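You operate a simulated robot arm through the tools that you are given. There is no shell and no other tool.

You are at the controls of a simulated robot arm. One attempt, no reset.

JOB
Wind the blue sample roll back, part it and sort it by the tally.
Fine: pass tray if the tally shows no fault, else reject tray; brake back on; leave the tally as it is.

Only the result counts: the job must be done as asked and must still hold three seconds after the hand-in. Knocking over, shifting, dropping, spilling or breaking anything else fails it.

ROBOT AND FRAMES
A 7-joint arm with a two-finger parallel gripper, fixed in place. Base frame: the origin is on the floor under the middle of its stand, x ahead of it, y to its left, z up. Readings come in m, rad, newtons and seconds.
It reaches about 1.372 m from its shoulder. Its first joint turns from -2.601 to 2.601 rad. Payload 3.43 kg.
The tool frame sits at the grasp point between the pads (the TCP): z along the fingers, y along the line on which they close. The tips reach 0.03 m beyond it. The gripper opens to 0.094 m. The fingers are 0.028 m wide and 0.01 m thick; the gripper's body (0.05 by 0.096 m) begins 0.055 m behind the TCP.
Orientation is that of the tool frame in the base frame, as a unit quaternion [x, y, z, w]. With the fingers straight down and closing along the base's y, the tool's x points along the base's -x, its y along +y and its z along -z.

CONTROLS
- The arm moves only by the tool drive_tool. Its argument "steps" is a list of rows, each a list of 3 entries, a list of its own where there are three numbers: the shift along the tool's x, y, z in units of 250 mm (1.0 is 250 mm), then the turn, a rotation vector about the tool's x, y, z in units of 45 degrees (1.0 is 45 degrees), then the closure in counts, from 0 (fully open) to 255 (shut). In form: [[[dx, dy, dz], [wx, wy, wz], fingers], ...]. A call has 1 to 20 rows; each row is the pose to reach, as a shift and turn from the pose commanded when the call began, along the tool's axes at that moment. A call with a number of a shift or a turn outside -1 to 1 is refused whole. Rows are played at 5 a second. More than 0.05 m and 0.15 rad between two rows, or a gripper value outside its range, and nothing of the call is played. A pose out of reach is approached as far as the arm can. The call stops where the force on the tool passes 40 N (or 10 N more than at its start, if that is more) or the arm is blocked; 0.2 s more then pass. The fingers move at their own pace (about 0.045 m/s each) and stop on an object; they squeeze with about 38 N. The grip force told is the motor's: it shows also when the fingers shut on nothing. Time passes only in rows, and 0.2 s behind the last, so rows that repeat a pose let the fingers close. It gives the time, the measured TCP pose, the force on the tool (base axes), the opening and the grip force at its end, in the units of the frame above (readings bear some noise), with the torque about the TCP (base axes, N m) and any sound that the robot's microphone picked up, and new pictures: "views" is both (left out), scene, wrist or none.
- Cameras (640 x 400 px; columns grow to the right, rows downward): "scene" is fixed at [0.0497, 0.6499, 1.4678]; the picture's right is [0.04, -1.00, 0.00], its down [-0.75, -0.03, -0.67] and it looks along [0.67, 0.03, -0.75] (base axes); focal length 233 px, centre (320, 200). "wrist" rides on the gripper at [0.076, 0.014, -0.103] in the tool frame; the picture's right is [-0.18, 0.98, 0.00], its down [-0.75, -0.14, -0.64] and it looks along [-0.63, -0.12, 0.77] (tool axes); focal length 243 px, centre (320, 200). There is no depth. A picture from a camera that has moved, and an enlarged one, comes with that camera's place and axes in the base frame and with its lens.
- zoom(camera, box): a new picture of the part [left, top, right, bottom] of that camera's present view, enlarged. No time passes.
- job_done(): hands the job in; it is judged then, once.

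Places have to be worked out from the pictures, the camera data and where the tool is seen. Open the gripper and draw the arm clear of the work before you hand the job in, unless the task says otherwise.

The tools are called after "Call:" by a JSON object that holds its "api" and its "payload". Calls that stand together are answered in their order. drive_tool: Moves the arm, as the interface text tells. Its arguments: {"type":"object","properties":{"steps":{"type":"array"},"views":{"type":"string","enum":["both","scene","wrist","none"]}},"required":["steps"]} The other tools are called the same way: zoom (camera, box) takes an enlarged picture of a part of a camera's view; job_done () hands the job in.

At the start:

```text
clock: 0.0
eef_pos: [0.6622, 0.7321, 1.1839]
ee_rot: [0.0, 1.0, 0.0, 0.0]
wrist_force: [-0.3, 0.8, -0.9]
moment: [0.02, 0.02, 0.03]
gripper_width: 0.0938
gripper_force: 0.1
```

scene: 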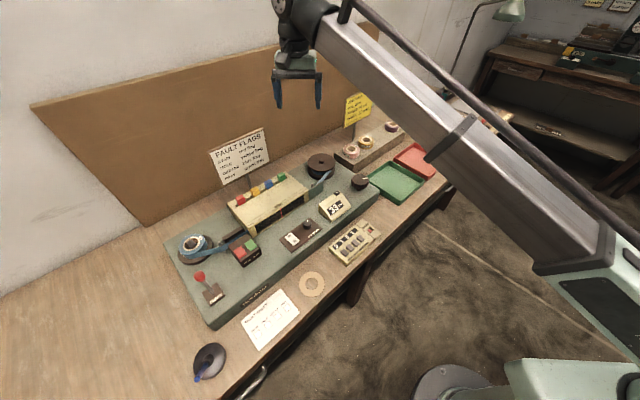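
wrist: 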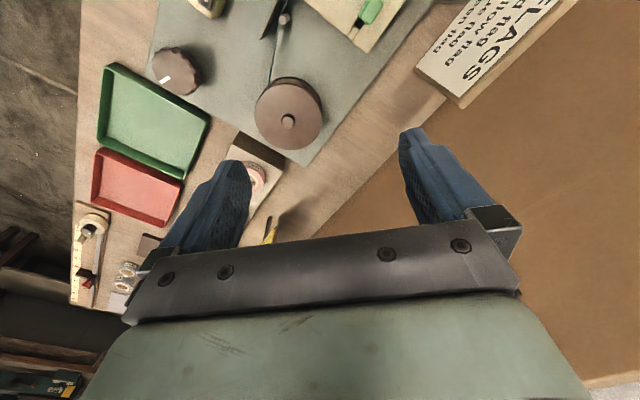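

The pictures show a rewinding bench with two reels, a flag row, buttons, levers, a tally and trays. I'll zoom into the parts first to read the labels.

Call:
{"api": "zoom", "payload": {"camera": "scene", "box": [160, 210, 280, 310]}}

Call:
{"api": "zoom", "payload": {"camera": "scene", "box": [270, 140, 390, 215]}}

Call:
{"api": "zoom", "payload": {"camera": "scene", "box": [270, 190, 390, 265]}}

Call:
{"api": "zoom", "payload": {"camera": "scene", "box": [200, 120, 320, 195]}}

Call:
{"api": "zoom", "payload": {"camera": "scene", "box": [230, 280, 330, 350]}}

Call:
{"api": "zoom", "payload": {"camera": "scene", "box": [330, 80, 460, 210]}}

Call:
{"api": "zoom", "payload": {"camera": "scene", "box": [170, 320, 290, 400]}}

Call:
{"api": "zoom", "payload": {"camera": "scene", "box": [220, 160, 320, 240]}}

```text
4.00 times, centred on (220, 260) of scene
camera zoom: at [0.0497, 0.6499, 1.4678], right [0.04, -1.0, 0.0], down [-0.75, -0.03, -0.67], along [0.67, 0.03, -0.75], focal length 932 px, centre (720, -40)
```

zoom: 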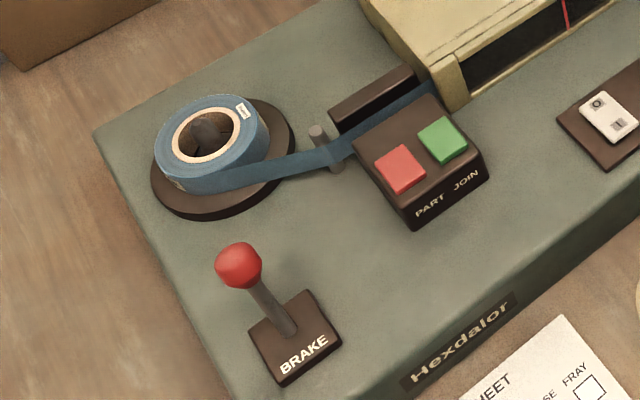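

```text
5.33 times, centred on (330, 178) of scene
camera zoom: at [0.0497, 0.6499, 1.4678], right [0.04, -1.0, 0.0], down [-0.75, -0.03, -0.67], along [0.67, 0.03, -0.75], focal length 1243 px, centre (267, 320)
```

zoom: 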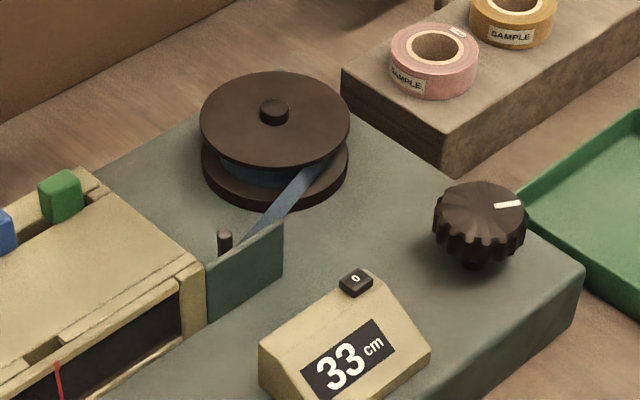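

```text
5.33 times, centred on (330, 228) of scene
camera zoom: at [0.0497, 0.6499, 1.4678], right [0.04, -1.0, 0.0], down [-0.75, -0.03, -0.67], along [0.67, 0.03, -0.75], focal length 1243 px, centre (267, 53)
```

zoom: 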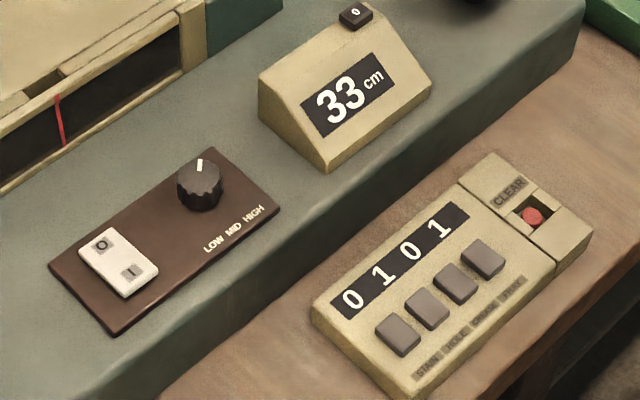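

```text
5.33 times, centred on (260, 158) of scene
camera zoom: at [0.0497, 0.6499, 1.4678], right [0.04, -1.0, 0.0], down [-0.75, -0.03, -0.67], along [0.67, 0.03, -0.75], focal length 1243 px, centre (640, 427)
```

zoom: 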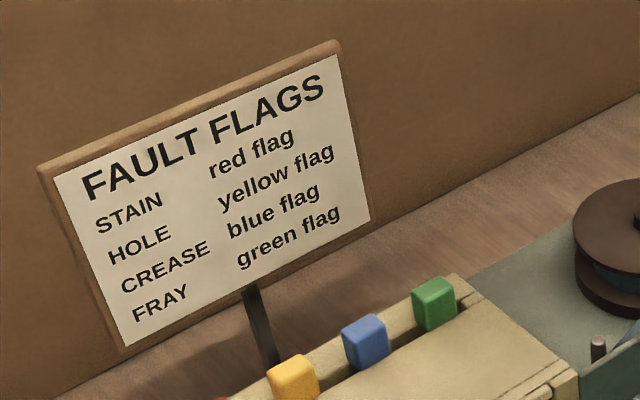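

```text
5.71 times, centred on (280, 315) of scene
camera zoom: at [0.0497, 0.6499, 1.4678], right [0.04, -1.0, 0.0], down [-0.75, -0.03, -0.67], along [0.67, 0.03, -0.75], focal length 1332 px, centre (549, -457)
```

zoom: 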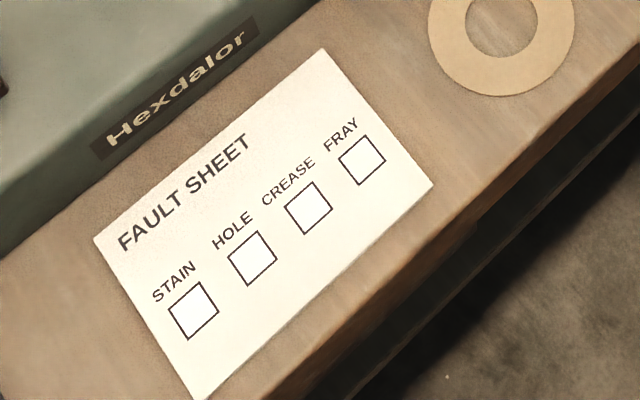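

```text
3.08 times, centred on (395, 145) of scene
camera zoom: at [0.0497, 0.6499, 1.4678], right [0.04, -1.0, 0.0], down [-0.75, -0.03, -0.67], along [0.67, 0.03, -0.75], focal length 717 px, centre (89, 369)
```

zoom: 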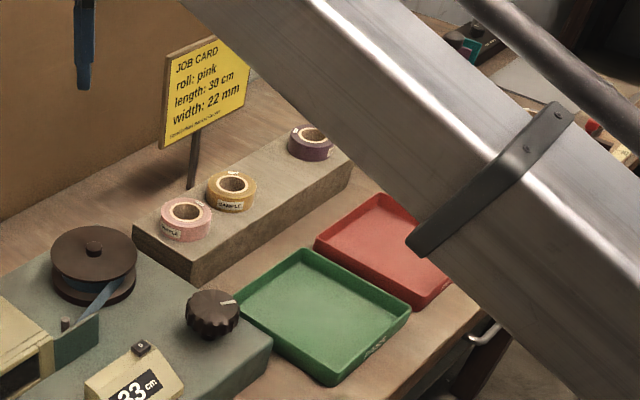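

```text
5.00 times, centred on (230, 360) of scene
camera zoom: at [0.0497, 0.6499, 1.4678], right [0.04, -1.0, 0.0], down [-0.75, -0.03, -0.67], along [0.67, 0.03, -0.75], focal length 1165 px, centre (770, -600)
```

zoom: 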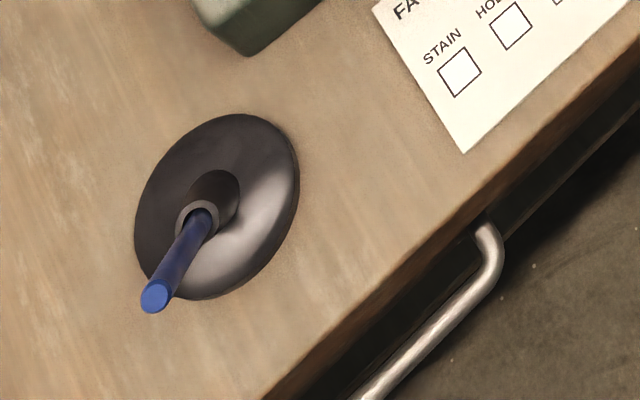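

```text
5.00 times, centred on (270, 200) of scene
camera zoom: at [0.0497, 0.6499, 1.4678], right [0.04, -1.0, 0.0], down [-0.75, -0.03, -0.67], along [0.67, 0.03, -0.75], focal length 1165 px, centre (570, 200)
```

zoom: 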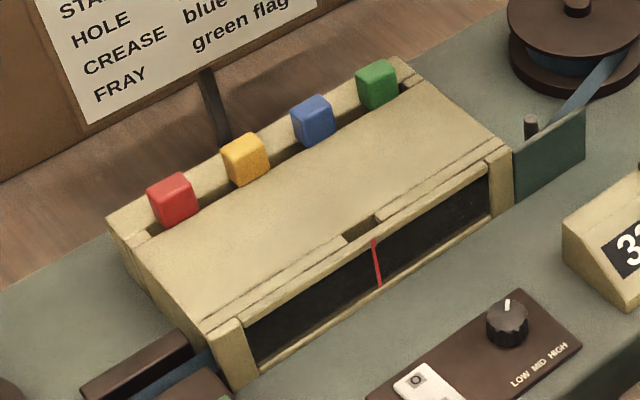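

The tally reads 0 1 0 1, so faults are shown and the roll should end in the reject tray; next I check the tray markings, wheel and lever details more closely with the wrist and scene cameras.

Call:
{"api": "zoom", "payload": {"camera": "wrist", "box": [60, 50, 260, 230]}}

Call:
{"api": "zoom", "payload": {"camera": "wrist", "box": [140, 0, 400, 160]}}

Call:
{"api": "zoom", "payload": {"camera": "scene", "box": [360, 130, 460, 220]}}

Call:
{"api": "zoom", "payload": {"camera": "scene", "box": [280, 215, 330, 255]}}

Call:
{"api": "zoom", "payload": {"camera": "scene", "box": [170, 255, 240, 310]}}

Call:
{"api": "zoom", "payload": {"camera": "scene", "box": [325, 215, 395, 270]}}

```text
2.22 times, centred on (160, 140) of wrist
camera zoom: at [0.5866, 0.7462, 1.2886], right [0.18, 0.98, 0.0], down [0.75, -0.14, 0.64], along [0.63, -0.12, -0.77], focal length 539 px, centre (676, 333)
```

zoom: 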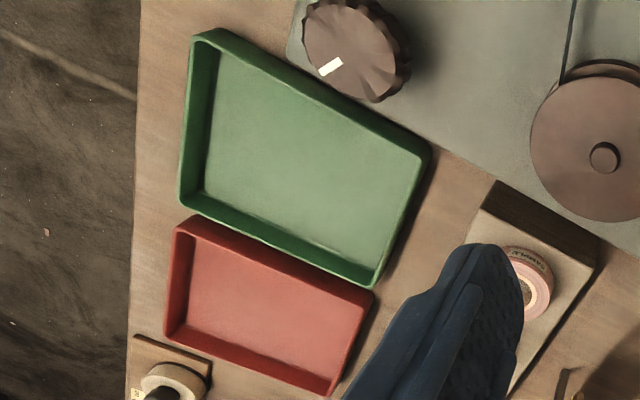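

```text
2.46 times, centred on (270, 80) of wrist
camera zoom: at [0.5866, 0.7462, 1.2886], right [0.18, 0.98, 0.0], down [0.75, -0.14, 0.64], along [0.63, -0.12, -0.77], focal length 597 px, centre (443, 495)
```

zoom: 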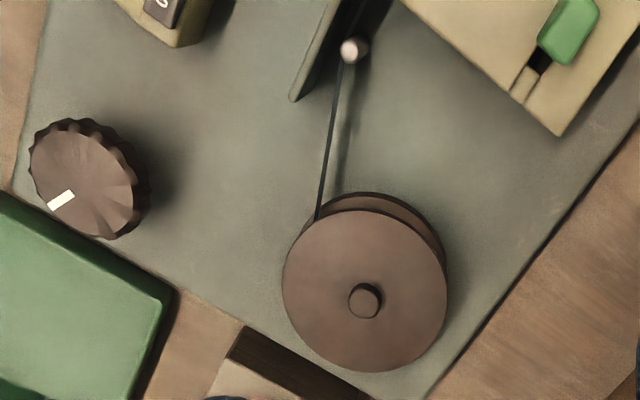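

```text
4.44 times, centred on (410, 175) of scene
camera zoom: at [0.0497, 0.6499, 1.4678], right [0.04, -1.0, 0.0], down [-0.75, -0.03, -0.67], along [0.67, 0.03, -0.75], focal length 1036 px, centre (-80, 311)
```

zoom: 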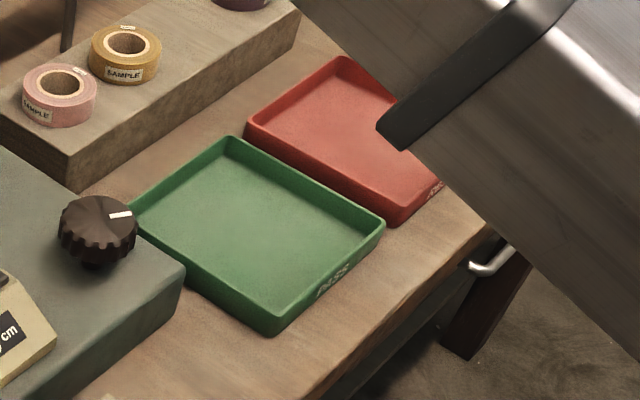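

```text
10.00 times, centred on (305, 235) of scene
camera zoom: at [0.0497, 0.6499, 1.4678], right [0.04, -1.0, 0.0], down [-0.75, -0.03, -0.67], along [0.67, 0.03, -0.75], focal length 2330 px, centre (470, -150)
```

zoom: 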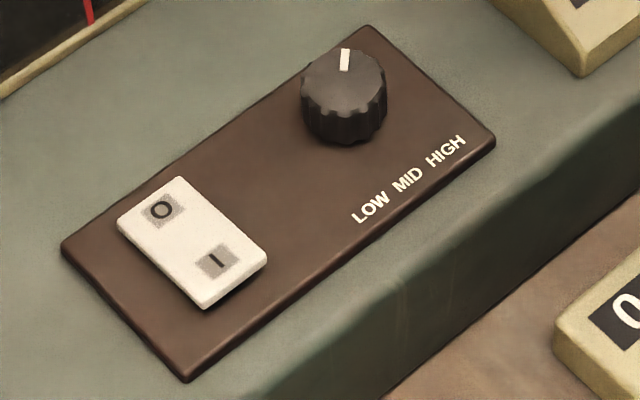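

```text
7.27 times, centred on (205, 282) of scene
camera zoom: at [0.0497, 0.6499, 1.4678], right [0.04, -1.0, 0.0], down [-0.75, -0.03, -0.67], along [0.67, 0.03, -0.75], focal length 1695 px, centre (1156, -400)
```

zoom: 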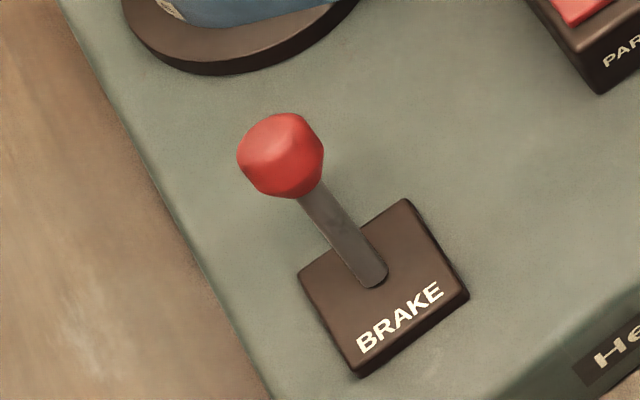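

```text
7.27 times, centred on (360, 242) of scene
camera zoom: at [0.0497, 0.6499, 1.4678], right [0.04, -1.0, 0.0], down [-0.75, -0.03, -0.67], along [0.67, 0.03, -0.75], focal length 1695 px, centre (29, -109)
```

zoom: 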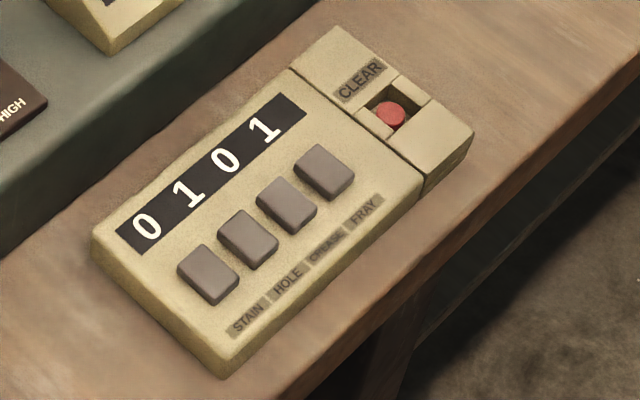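

The bench deck sits at about z 0.88, rotated roughly 45° to the base; the roll is near (0.36, 1.00) and the brake near (0.25, 0.92). I move up and toward the left side while turning the tool to align with the bench for a better wrist view.

Call:
{"api": "drive_tool", "payload": {"steps": [[[0.137, 0.02, -0.037], [0, 0, -0.137], 0], [[0.274, 0.04, -0.074], [0, 0, -0.274], 0], [[0.411, 0.06, -0.111], [0, 0, -0.411], 0], [[0.548, 0.08, -0.148], [0, 0, -0.548], 0], [[0.685, 0.1, -0.185], [0, 0, -0.685], 0], [[0.822, 0.12, -0.222], [0, 0, -0.822], 0], [[0.96, 0.14, -0.26], [0, 0, -0.956], 0], [[0.96, 0.14, -0.26], [0, 0, -0.956], 0]], "views": "both"}}

```text
clock: 1.8
eef_pos: [0.4246, 0.7755, 1.2339]
ee_rot: [-0.368, 0.93, 0.01, 0.012]
wrist_force: [0.5, -0.4, -0.2]
moment: [0.0, -0.01, 0.0]
gripper_width: 0.0939
gripper_force: 0.0
out of reach, approached as far as the arm can: row 5, 6, 7, 8
camera wrist: at [0.3581, 0.7311, 1.3355], right [-0.54, 0.84, 0.02], down [0.64, 0.39, 0.66], along [0.55, 0.37, -0.75], focal length 243 px, centre (320, 200)
```

scene: 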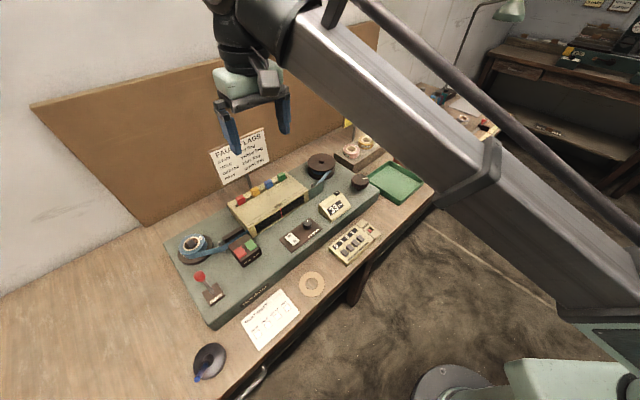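
wrist: 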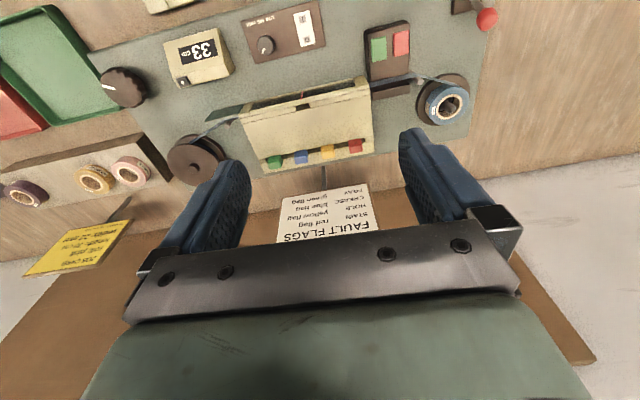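

The wrist camera now sees the whole bench from the front (image upside down). I zoom on the main parts for a second line of sight to triangulate.

Call:
{"api": "zoom", "payload": {"camera": "wrist", "box": [340, 0, 520, 140]}}

Call:
{"api": "zoom", "payload": {"camera": "wrist", "box": [220, 0, 400, 130]}}

Call:
{"api": "zoom", "payload": {"camera": "wrist", "box": [80, 30, 280, 190]}}

Call:
{"api": "zoom", "payload": {"camera": "wrist", "box": [0, 0, 160, 140]}}

Call:
{"api": "zoom", "payload": {"camera": "scene", "box": [340, 130, 450, 210]}}

```text
2.86 times, centred on (430, 70) of wrist
camera zoom: at [0.3581, 0.7311, 1.3355], right [-0.54, 0.84, 0.02], down [0.64, 0.39, 0.66], along [0.55, 0.37, -0.75], focal length 693 px, centre (6, 571)
```

zoom: 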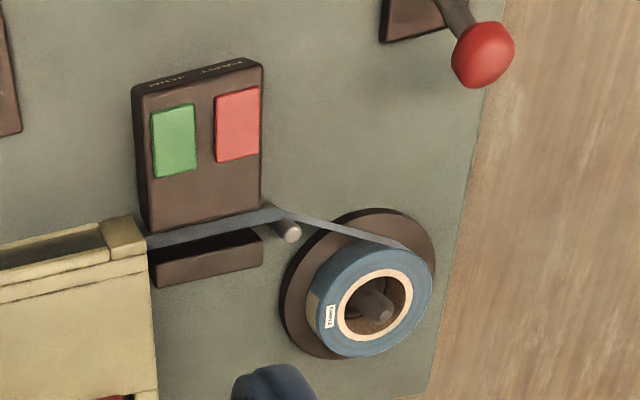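

```text
3.08 times, centred on (310, 65) of wrist
camera zoom: at [0.3581, 0.7311, 1.3355], right [-0.54, 0.84, 0.02], down [0.64, 0.39, 0.66], along [0.55, 0.37, -0.75], focal length 746 px, centre (351, 615)
```

zoom: 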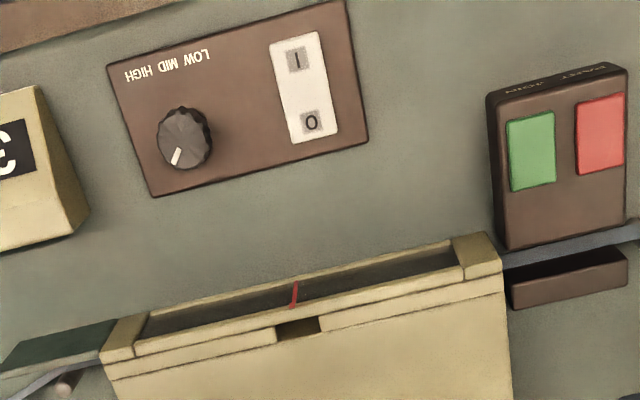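

```text
2.50 times, centred on (180, 110) of wrist
camera zoom: at [0.3581, 0.7311, 1.3355], right [-0.54, 0.84, 0.02], down [0.64, 0.39, 0.66], along [0.55, 0.37, -0.75], focal length 606 px, centre (670, 425)
```

zoom: 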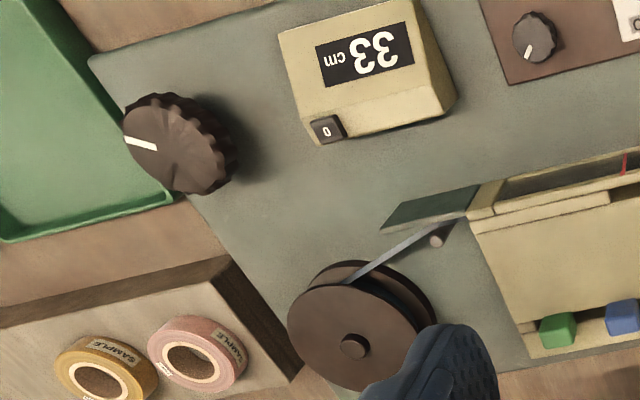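

```text
2.86 times, centred on (80, 70) of wrist
camera zoom: at [0.3581, 0.7311, 1.3355], right [-0.54, 0.84, 0.02], down [0.64, 0.39, 0.66], along [0.55, 0.37, -0.75], focal length 693 px, centre (1006, 571)
```

zoom: 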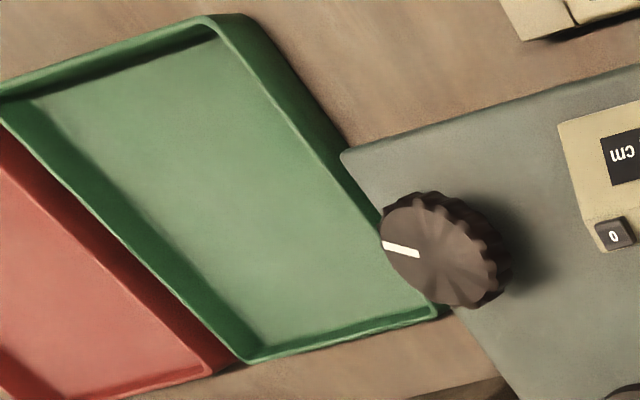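

```text
5.00 times, centred on (395, 170) of scene
camera zoom: at [0.0497, 0.6499, 1.4678], right [0.04, -1.0, 0.0], down [-0.75, -0.03, -0.67], along [0.67, 0.03, -0.75], focal length 1165 px, centre (-55, 350)
```

zoom: 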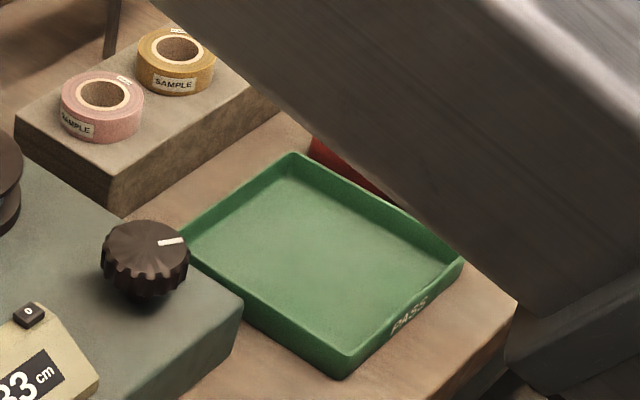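

I judge the roll top at about (0.365, 1.009, 0.922), brake knob (0.265, 0.937, 0.953), PART button (0.344, 0.872, 0.926), hand wheel (0.623, 0.543, 0.93). I move over the brake lever for a closer look.

Call:
{"api": "drive_tool", "payload": {"steps": [[[0.002, 0.13, 0.108], [0, 0, 0], 0], [[0.004, 0.26, 0.216], [0, 0, 0], 0], [[0.006, 0.39, 0.324], [0, 0, 0], 0], [[0.008, 0.52, 0.432], [0, 0, 0], 0], [[0.01, 0.65, 0.54], [0, 0, 0], 0], [[0.012, 0.78, 0.648], [0, 0, 0], 0], [[0.014, 0.905, 0.756], [0, 0, 0], 0], [[0.014, 0.905, 0.756], [0, 0, 0], 0]], "views": "both"}}

```text
clock: 3.6
eef_pos: [0.2706, 0.94, 1.0432]
ee_rot: [-0.366, 0.93, 0.0, 0.0]
wrist_force: [0.5, -0.8, 0.8]
moment: [0.02, -0.04, 0.01]
gripper_width: 0.0939
gripper_force: 0.1
camera wrist: at [0.204, 0.8982, 1.1459], right [-0.54, 0.84, 0.0], down [0.65, 0.41, 0.64], along [0.54, 0.34, -0.77], focal length 243 px, centre (320, 200)
```

scene: 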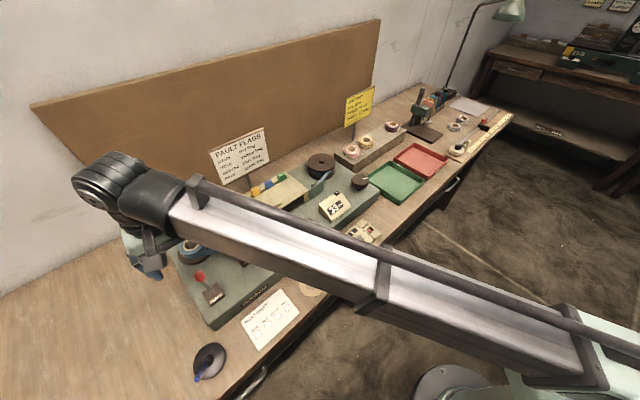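
wrist: 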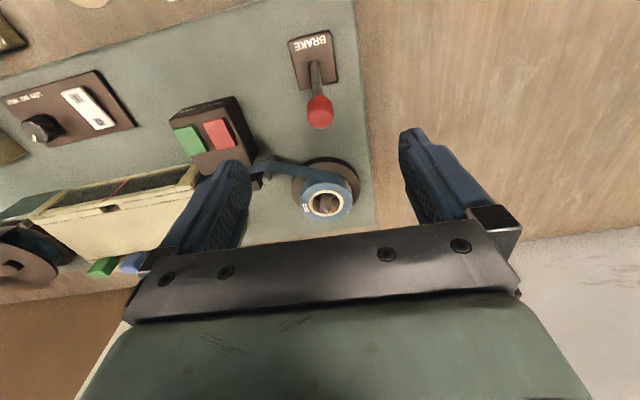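

The lever is clearly visible now; I zoom on it, and on the rocker/knob and the tray area now unobstructed in the scene view.

Call:
{"api": "zoom", "payload": {"camera": "wrist", "box": [260, 10, 380, 140]}}

Call:
{"api": "zoom", "payload": {"camera": "wrist", "box": [230, 130, 380, 230]}}

Call:
{"api": "zoom", "payload": {"camera": "wrist", "box": [0, 60, 150, 160]}}

Call:
{"api": "zoom", "payload": {"camera": "scene", "box": [340, 80, 520, 210]}}

```text
3.08 times, centred on (320, 75) of wrist
camera zoom: at [0.204, 0.8982, 1.1459], right [-0.54, 0.84, 0.0], down [0.65, 0.41, 0.64], along [0.54, 0.34, -0.77], focal length 746 px, centre (320, 585)
```

zoom: 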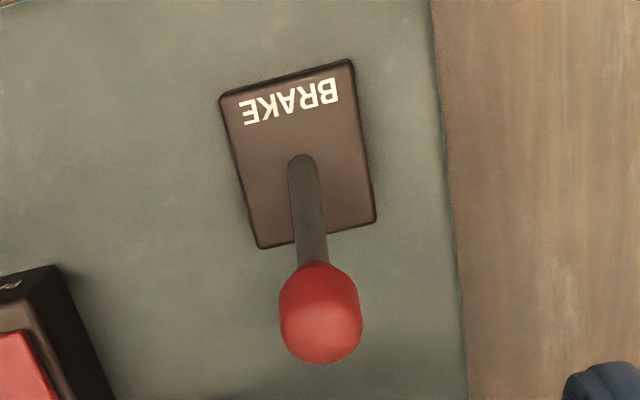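

```text
4.00 times, centred on (305, 180) of wrist
camera zoom: at [0.204, 0.8982, 1.1459], right [-0.54, 0.84, 0.0], down [0.65, 0.41, 0.64], along [0.54, 0.34, -0.77], focal length 970 px, centre (380, 280)
```

zoom: 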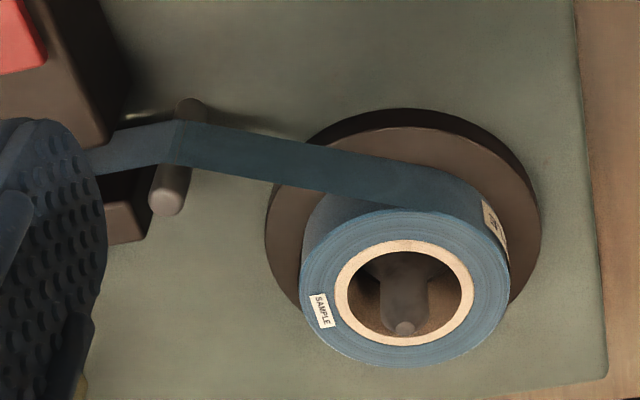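

```text
4.00 times, centred on (75, 110) of wrist
camera zoom: at [0.204, 0.8982, 1.1459], right [-0.54, 0.84, 0.0], down [0.65, 0.41, 0.64], along [0.54, 0.34, -0.77], focal length 970 px, centre (1300, 560)
```

zoom: 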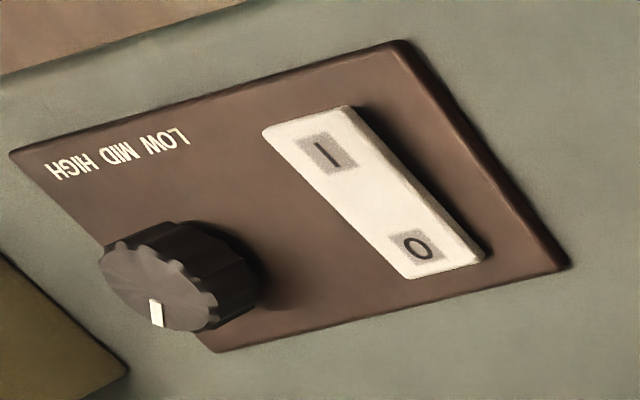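

```text
3.08 times, centred on (430, 145) of scene
camera zoom: at [0.0497, 0.6499, 1.4678], right [0.04, -1.0, 0.0], down [-0.75, -0.03, -0.67], along [0.67, 0.03, -0.75], focal length 717 px, centre (-18, 369)
```

zoom: 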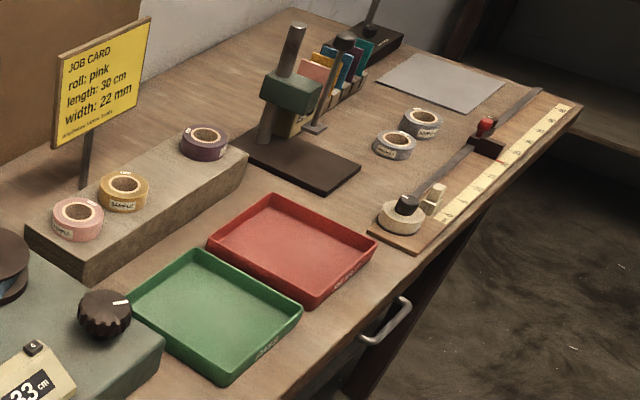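

The lever leans toward the bench's back, about 17° off vertical, with its ball at about (0.264, 0.936, 0.953). I lower the half-open fingers around the ball.

Call:
{"api": "drive_tool", "payload": {"steps": [[[0.03, 0.006, 0.0], [0, 0, 0], 115], [[0.03, 0.006, 0.0], [0, 0, 0], 115], [[0.03, 0.006, 0.12], [0, 0, 0], 115], [[0.03, 0.006, 0.24], [0, 0, 0], 115], [[0.03, 0.006, 0.355], [0, 0, 0], 115], [[0.03, 0.006, 0.355], [0, 0, 0], 115]], "views": "wrist"}}

```text
clock: 5.0
eef_pos: [0.2626, 0.9353, 0.9588]
ee_rot: [-0.367, 0.93, 0.0, -0.001]
wrist_force: [0.3, -0.6, 0.6]
moment: [0.02, 0.01, 0.04]
gripper_width: 0.0517
gripper_force: 0.1
camera wrist: at [0.196, 0.8936, 1.0613], right [-0.54, 0.84, 0.0], down [0.65, 0.41, 0.64], along [0.54, 0.34, -0.77], focal length 243 px, centre (320, 200)
```

wrist: 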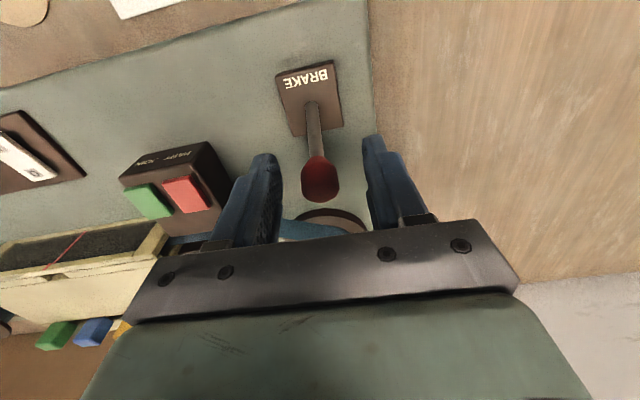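

The ball sits between the fingertips. I close on it.

Call:
{"api": "drive_tool", "payload": {"steps": [[[0, 0, 0.01], [0, 0, 0], 255], [[0, 0, 0.01], [0, 0, 0], 255], [[0, 0, 0.01], [0, 0, 0], 255], [[0, 0, 0.01], [0, 0, 0], 255]], "views": "wrist"}}

```text
clock: 6.0
eef_pos: [0.2628, 0.9347, 0.9555]
ee_rot: [-0.366, 0.931, 0.001, 0.0]
wrist_force: [7.3, -4.5, 3.7]
moment: [-0.01, -0.11, -0.03]
gripper_width: 0.0214
gripper_force: 45.5
camera wrist: at [0.1969, 0.8931, 1.0583], right [-0.53, 0.84, 0.0], down [0.65, 0.41, 0.64], along [0.54, 0.34, -0.77], focal length 243 px, centre (320, 200)
```

wrist: 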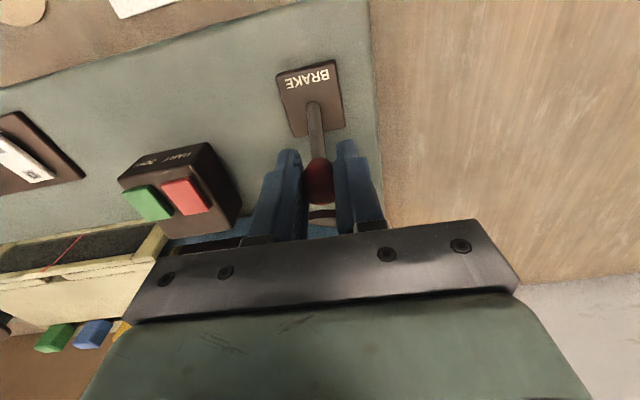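

Ball gripped at 21 mm. I swing the lever toward the bench's front along its arc.

Call:
{"api": "drive_tool", "payload": {"steps": [[[0.02, 0, 0.004], [0, 0, 0], 255], [[0.04, 0, 0.0], [0, 0, 0], 255], [[0.06, 0, -0.002], [0, 0, 0], 255], [[0.08, 0, -0.003], [0, 0, 0], 255], [[0.1, 0, -0.002], [0, 0, 0], 255], [[0.12, 0, 0.0], [0, 0, 0], 255], [[0.14, 0, 0.004], [0, 0, 0], 255], [[0.16, 0, 0.01], [0, 0, 0], 255]], "views": "wrist"}}

```text
clock: 6.6
eef_pos: [0.2616, 0.9342, 0.9565]
ee_rot: [-0.364, 0.931, 0.003, 0.006]
wrist_force: [3.7, -1.8, 0.3]
moment: [0.04, 0.01, 0.0]
gripper_width: 0.0211
gripper_force: 45.2
stopped in row 2: the force on the tool passed its limit at 42 N (the readings are from after the stop); the commanded pose is now the measured one
camera wrist: at [0.1948, 0.8911, 1.0582], right [-0.53, 0.85, 0.0], down [0.64, 0.4, 0.65], along [0.55, 0.35, -0.76], focal length 243 px, centre (320, 200)
```

wrist: 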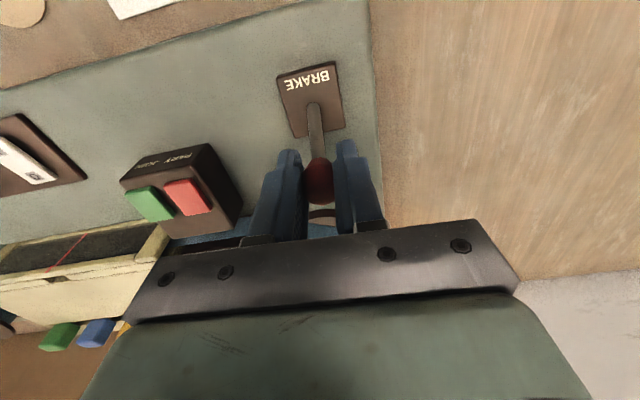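

The lever resisted 42 N toward the front after only a few mm. I test gently whether it gives toward the back instead.

Call:
{"api": "drive_tool", "payload": {"steps": [[[-0.012, 0, 0.0], [0, 0, 0], 255], [[-0.024, 0, 0.0], [0, 0, 0], 255]], "views": "none"}}

```text
clock: 7.2
eef_pos: [0.2638, 0.9352, 0.9572]
ee_rot: [-0.366, 0.931, 0.001, 0.003]
wrist_force: [-15.2, -25.4, -4.8]
moment: [-0.85, 0.83, -0.05]
gripper_width: 0.021
gripper_force: 45.2
```

Toward the back it is a hard stop (about 30 N at 6 mm), so front must be the way. I try again more slowly in small steps to see whether force depends on speed.

Call:
{"api": "drive_tool", "payload": {"steps": [[[0.012, 0, 0.0], [0, 0, 0], 255], [[0.024, 0, 0.0], [0, 0, 0], 255], [[0.028, 0, -0.001], [0, 0, 0], 255], [[0.032, 0, -0.002], [0, 0, 0], 255], [[0.036, 0, -0.003], [0, 0, 0], 255], [[0.04, 0, -0.004], [0, 0, 0], 255]], "views": "none"}}

```text
clock: 8.6
eef_pos: [0.261, 0.932, 0.959]
ee_rot: [-0.365, 0.931, 0.004, 0.008]
wrist_force: [19.3, 11.3, -3.3]
moment: [1.0, -1.14, -0.04]
gripper_width: 0.0207
gripper_force: 45.4
```

The moment reading (1.5 N·m) shows the tight grip is holding the ball from rotating, so it fights the pivot. I release, rise, close the fingers and come down behind the ball to push it instead.

Call:
{"api": "drive_tool", "payload": {"steps": [[[0, 0, 0], [0, 0, 0], 115], [[0, 0, 0], [0, 0, 0], 115], [[0, 0, 0], [0, 0, 0], 115], [[0, 0, -0.12], [0, 0, 0], 115], [[0, 0, -0.24], [0, 0, 0], 115], [[-0.1, 0.003, -0.24], [0, 0, 0], 255], [[-0.207, 0.005, -0.24], [0, 0, 0], 255], [[-0.207, 0.005, -0.24], [0, 0, 0], 255], [[-0.207, 0.005, -0.12], [0, 0, 0], 255], [[-0.207, 0.005, 0.0], [0, 0, 0], 255], [[-0.207, 0.005, 0.0], [0, 0, 0], 255]], "views": "wrist"}}

```text
clock: 11.0
eef_pos: [0.2951, 0.9646, 0.9576]
ee_rot: [-0.365, 0.931, 0.003, 0.006]
wrist_force: [-0.1, -0.7, -0.6]
moment: [-0.01, -0.01, -0.02]
gripper_width: 0.0002
gripper_force: 33.5
camera wrist: at [0.2273, 0.9223, 1.0582], right [-0.53, 0.85, 0.0], down [0.64, 0.4, 0.65], along [0.55, 0.35, -0.76], focal length 243 px, centre (320, 200)
```

wrist: 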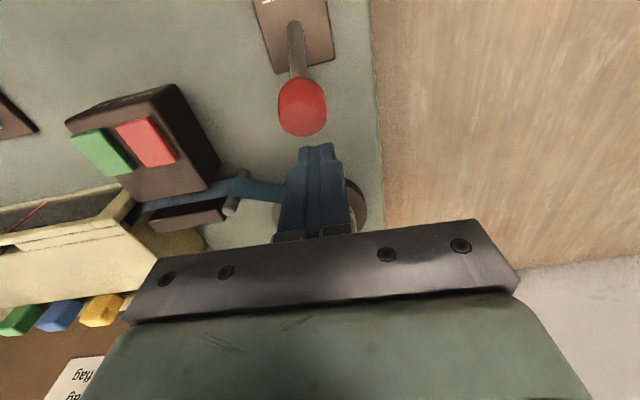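

Closed fingers are now right behind the ball. I push it toward the front in 5 mm steps.

Call:
{"api": "drive_tool", "payload": {"steps": [[[0.04, 0, 0], [0, 0, 0], 255], [[0.06, 0, 0], [0, 0, 0], 255], [[0.08, 0, 0], [0, 0, 0], 255], [[0.1, 0, 0], [0, 0, 0], 255], [[0.12, 0, 0], [0, 0, 0], 255], [[0.14, 0, 0], [0, 0, 0], 255], [[0.16, 0, 0], [0, 0, 0], 255], [[0.18, 0, 0], [0, 0, 0], 255]], "views": "wrist"}}

```text
clock: 12.8
eef_pos: [0.263, 0.9343, 0.9553]
ee_rot: [-0.365, 0.931, 0.003, 0.005]
wrist_force: [0.2, 0.0, 0.1]
moment: [-0.01, 0.0, 0.02]
gripper_width: 0.0001
gripper_force: 33.4
camera wrist: at [0.1955, 0.8928, 1.0573], right [-0.53, 0.85, 0.0], down [0.64, 0.4, 0.65], along [0.55, 0.35, -0.76], focal length 243 px, centre (320, 200)
```

wrist: 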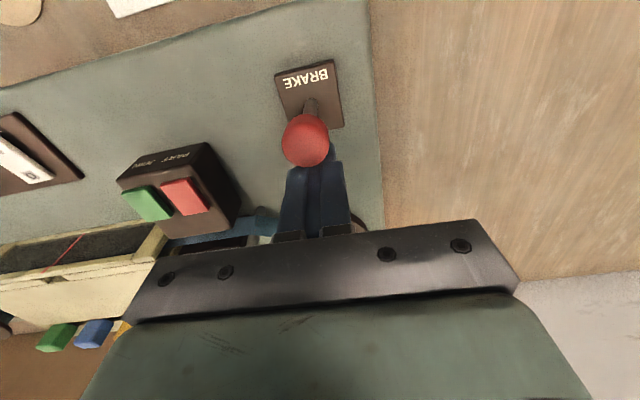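

The lever is moving with almost no force and is now close to upright. I push on toward its front stop.

Call:
{"api": "drive_tool", "payload": {"steps": [[[0.02, 0, 0], [0, 0, 0], 255], [[0.04, 0, 0], [0, 0, 0], 255], [[0.06, 0, 0], [0, 0, 0], 255], [[0.08, 0, 0], [0, 0, 0], 255], [[0.1, 0, 0], [0, 0, 0], 255]], "views": "wrist"}}

```text
clock: 14.0
eef_pos: [0.2458, 0.9201, 0.9582]
ee_rot: [-0.364, 0.932, 0.005, 0.008]
wrist_force: [15.3, 12.1, 0.2]
moment: [0.4, -0.38, 0.1]
gripper_width: 0.0
gripper_force: 32.9
camera wrist: at [0.1789, 0.8785, 1.0589], right [-0.53, 0.85, 0.01], down [0.64, 0.4, 0.66], along [0.55, 0.35, -0.76], focal length 243 px, centre (320, 200)
```

wrist: 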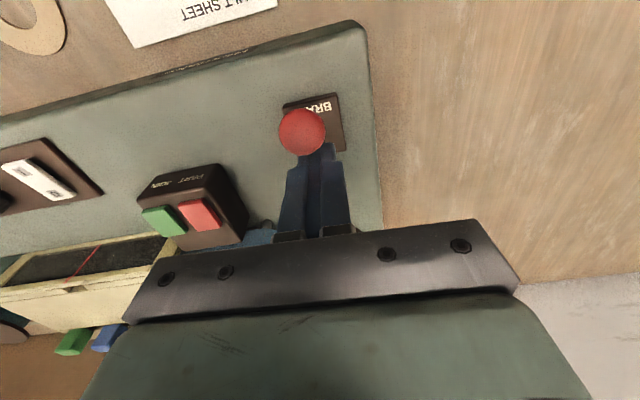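

The lever has hit its front stop (about 20 N). I back off and rise to check that it stays forward.

Call:
{"api": "drive_tool", "payload": {"steps": [[[-0.04, 0, 0], [0, 0, 0], 255], [[-0.06, 0, -0.12], [0, 0, 0], 255], [[-0.06, 0, -0.28], [0, 0, 0], 255], [[-0.06, 0, -0.42], [0, 0, 0], 255], [[-0.06, 0, -0.42], [0, 0, 0], 255]], "views": "both"}}

Call:
{"api": "zoom", "payload": {"camera": "wrist", "box": [240, 0, 380, 120]}}

Call:
{"api": "zoom", "payload": {"camera": "scene", "box": [300, 150, 400, 220]}}

```text
clock: 15.2
eef_pos: [0.2543, 0.9296, 1.0623]
ee_rot: [-0.364, 0.931, 0.004, 0.005]
wrist_force: [0.3, -0.3, 0.4]
moment: [0.0, -0.01, 0.0]
gripper_width: 0.0
gripper_force: 32.8
camera wrist: at [0.1865, 0.8872, 1.1643], right [-0.53, 0.85, 0.0], down [0.64, 0.4, 0.65], along [0.55, 0.35, -0.76], focal length 243 px, centre (320, 200)
```

scene: 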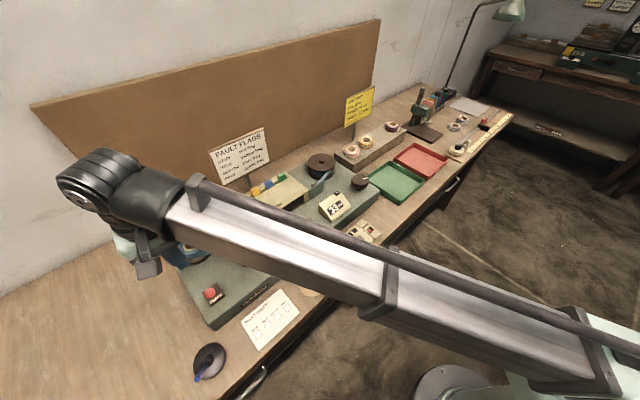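
wrist: 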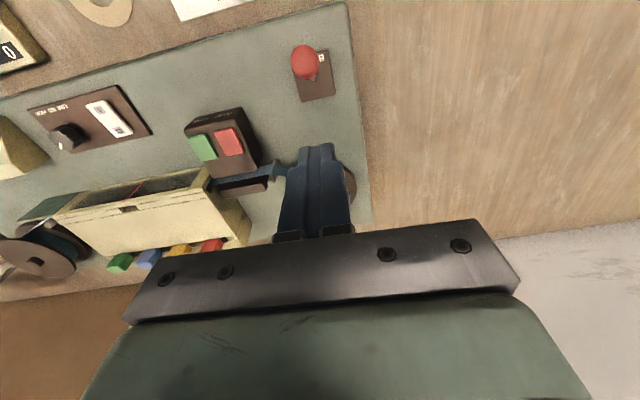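

```text
3.33 times, centred on (310, 60) of wrist
camera zoom: at [0.1865, 0.8872, 1.1643], right [-0.53, 0.85, 0.0], down [0.64, 0.4, 0.65], along [0.55, 0.35, -0.76], focal length 809 px, centre (353, 667)
```

zoom: 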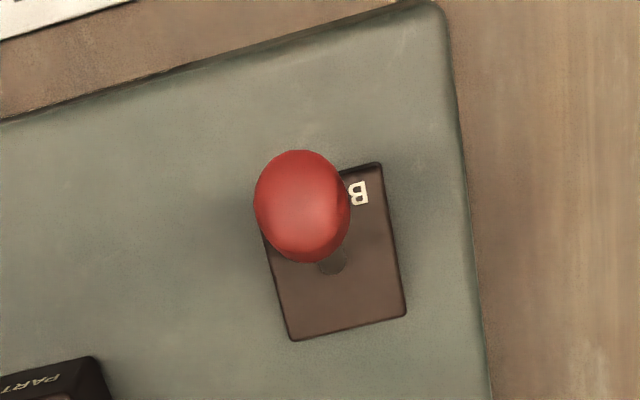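

```text
5.71 times, centred on (350, 185) of scene
camera zoom: at [0.0497, 0.6499, 1.4678], right [0.04, -1.0, 0.0], down [-0.75, -0.03, -0.67], along [0.67, 0.03, -0.75], focal length 1332 px, centre (149, 286)
```

zoom: 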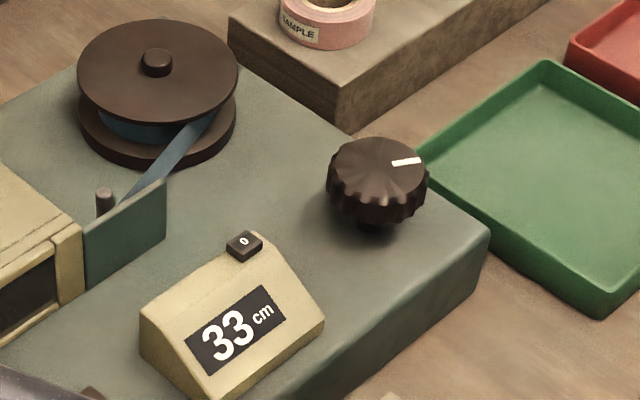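

The brake lever now rests forward and stays. Next I travel along the bench toward the hand wheel at about (0.62, 0.54), levelling the tool on the way.

Call:
{"api": "drive_tool", "payload": {"steps": [[[0, -0.1, -0.1], [0.005, 0.015, 0], 255], [[0, -0.25, -0.2], [0.005, 0.015, 0], 255], [[0, -0.42, -0.25], [0.005, 0.015, 0], 200], [[-0.005, -0.59, -0.25], [0.005, 0.015, 0], 100], [[-0.01, -0.76, -0.25], [0.005, 0.015, 0], 0], [[-0.016, -0.93, -0.25], [0.005, 0.015, 0], 0]], "views": "none"}}

Call:
{"api": "drive_tool", "payload": {"steps": [[[0, -0.17, 0], [0, 0, 0], 0], [[0, -0.34, 0], [0, 0, 0], 0], [[-0.005, -0.51, 0], [0, 0, 0], 0], [[-0.01, -0.68, 0], [0, 0, 0], 0], [[-0.012, -0.85, 0], [0, 0, 0], 0], [[-0.016, -0.98, 0], [0, 0, 0], 0], [[-0.016, -0.98, 0], [0, 0, 0], 0]], "views": "both"}}

```text
clock: 16.6
eef_pos: [0.4144, 0.764, 1.1269]
ee_rot: [-0.365, 0.931, -0.001, 0.001]
wrist_force: [-0.2, -0.5, -0.1]
moment: [0.01, 0.01, -0.01]
gripper_width: 0.0839
gripper_force: 0.0
```

```text
clock: 18.2
eef_pos: [0.5855, 0.5848, 1.1244]
ee_rot: [-0.365, 0.931, 0.0, 0.001]
wrist_force: [-0.1, -0.5, -0.4]
moment: [0.05, -0.01, 0.03]
gripper_width: 0.0941
gripper_force: 0.1
camera wrist: at [0.5192, 0.5434, 1.227], right [-0.53, 0.85, 0.0], down [0.65, 0.41, 0.64], along [0.55, 0.34, -0.77], focal length 243 px, centre (320, 200)
```

scene: 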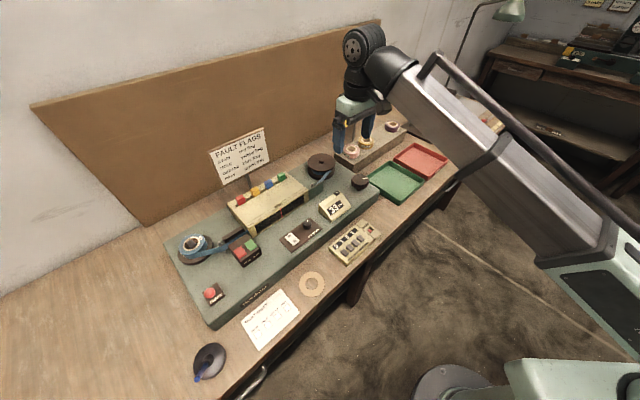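
wrist: 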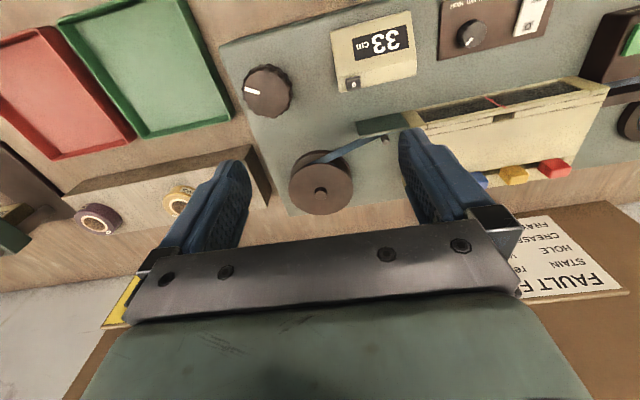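

The counter and wheel are both in view. I zoom on the wheel to pin its centre, and on the trays.

Call:
{"api": "zoom", "payload": {"camera": "wrist", "box": [220, 40, 320, 140]}}

Call:
{"api": "zoom", "payload": {"camera": "wrist", "box": [0, 0, 240, 160]}}

Call:
{"api": "zoom", "payload": {"camera": "wrist", "box": [260, 0, 600, 210]}}

```text
4.00 times, centred on (270, 90) of wrist
camera zoom: at [0.5192, 0.5434, 1.227], right [-0.53, 0.85, 0.0], down [0.65, 0.41, 0.64], along [0.55, 0.34, -0.77], focal length 970 px, centre (520, 640)
```

zoom: 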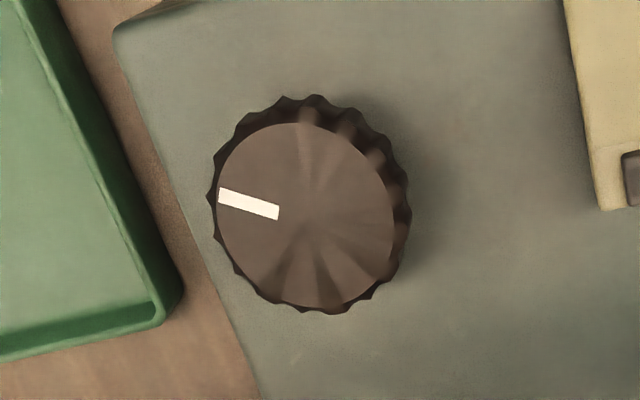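

```text
2.50 times, centred on (120, 80) of wrist
camera zoom: at [0.5192, 0.5434, 1.227], right [-0.53, 0.85, 0.0], down [0.65, 0.41, 0.64], along [0.55, 0.34, -0.77], focal length 606 px, centre (820, 500)
```

zoom: 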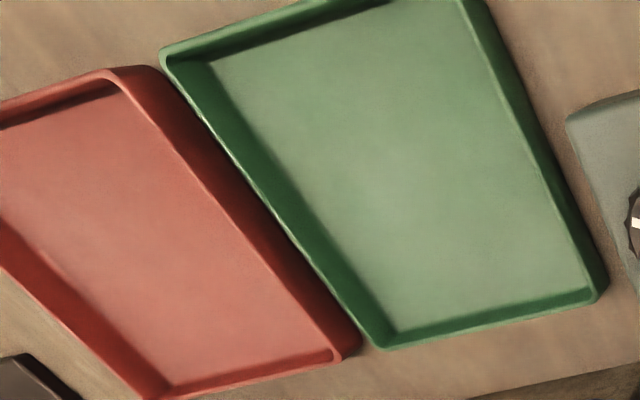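

```text
1.88 times, centred on (430, 105) of wrist
camera zoom: at [0.5192, 0.5434, 1.227], right [-0.53, 0.85, 0.0], down [0.65, 0.41, 0.64], along [0.55, 0.34, -0.77], focal length 457 px, centre (113, 379)
```

zoom: 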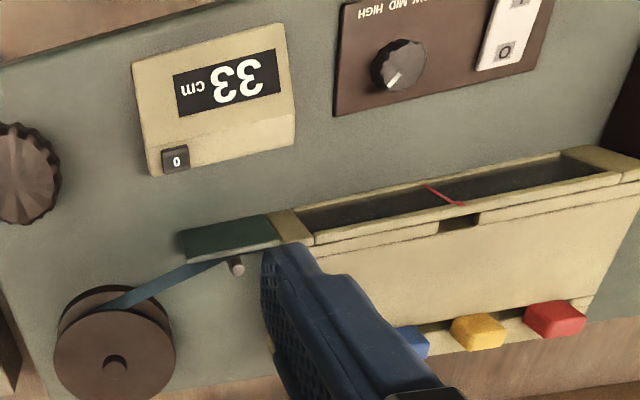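

The wheel centre works out at about (0.624, 0.539) with its top at 0.936 and a diameter near 0.06. I move above it with open fingers and check alignment before descending.

Call:
{"api": "drive_tool", "payload": {"steps": [[[0.006, -0.12, 0.05], [0, 0, 0], 0], [[0.012, -0.239, 0.12], [0, 0, 0], 0], [[0.012, -0.239, 0.28], [0, 0, 0], 0], [[0.012, -0.239, 0.44], [0, 0, 0], 0], [[0.012, -0.239, 0.55], [0, 0, 0], 0], [[0.012, -0.239, 0.55], [0, 0, 0], 0]], "views": "both"}}

```text
clock: 19.6
eef_pos: [0.6212, 0.5381, 0.9849]
ee_rot: [-0.365, 0.931, -0.001, 0.001]
wrist_force: [0.0, -0.2, 0.7]
moment: [0.01, -0.03, 0.0]
gripper_width: 0.0939
gripper_force: 0.1
camera wrist: at [0.555, 0.4964, 1.0889], right [-0.53, 0.85, 0.0], down [0.65, 0.41, 0.64], along [0.55, 0.34, -0.77], focal length 243 px, centre (320, 200)
```

scene: 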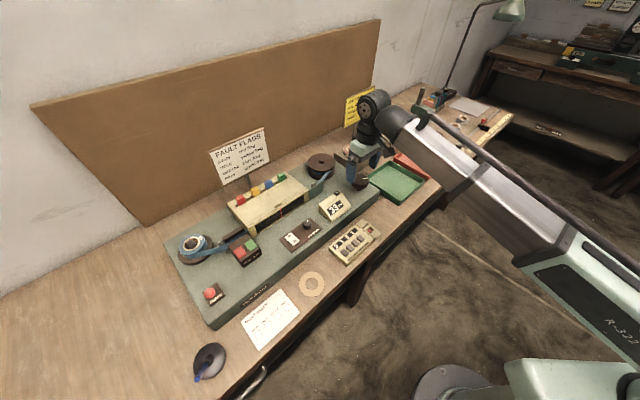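
wrist: 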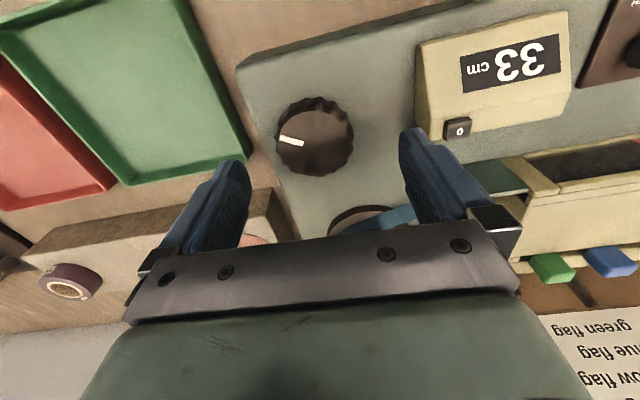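

The wheel is about 5 mm off toward the left of the picture; I correct that, descend to grip height and close on the wheel.

Call:
{"api": "drive_tool", "payload": {"steps": [[[0.0, -0.016, 0.0], [0, 0, 0], 0], [[0.0, -0.016, 0.12], [0, 0, 0], 0], [[0.0, -0.016, 0.24], [0, 0, 0], 0], [[0.0, -0.016, 0.24], [0, 0, 0], 130], [[0.0, -0.016, 0.24], [0, 0, 0], 255], [[0.0, -0.016, 0.24], [0, 0, 0], 255], [[0.0, -0.016, 0.24], [0, 0, 0], 255]], "views": "both"}}

```text
clock: 21.2
eef_pos: [0.625, 0.5328, 0.9284]
ee_rot: [-0.364, 0.931, -0.001, 0.002]
wrist_force: [10.5, -11.1, -3.1]
moment: [0.1, -0.37, -0.08]
gripper_width: 0.0607
gripper_force: 44.8
camera wrist: at [0.5588, 0.4924, 1.0309], right [-0.53, 0.85, 0.0], down [0.65, 0.41, 0.64], along [0.55, 0.34, -0.77], focal length 243 px, centre (320, 200)
```

scene: 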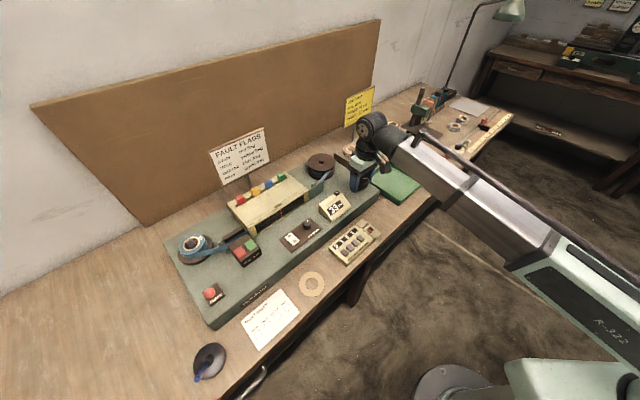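
wrist: 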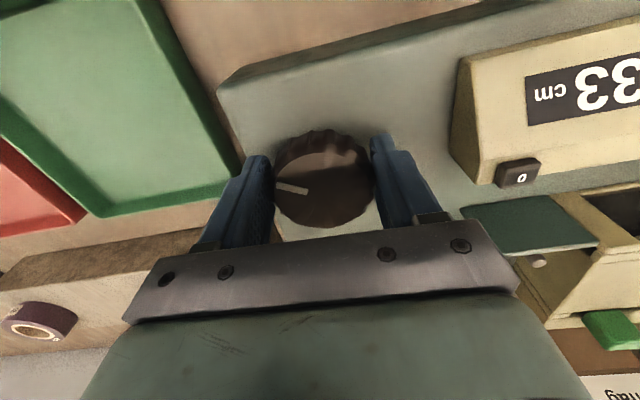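

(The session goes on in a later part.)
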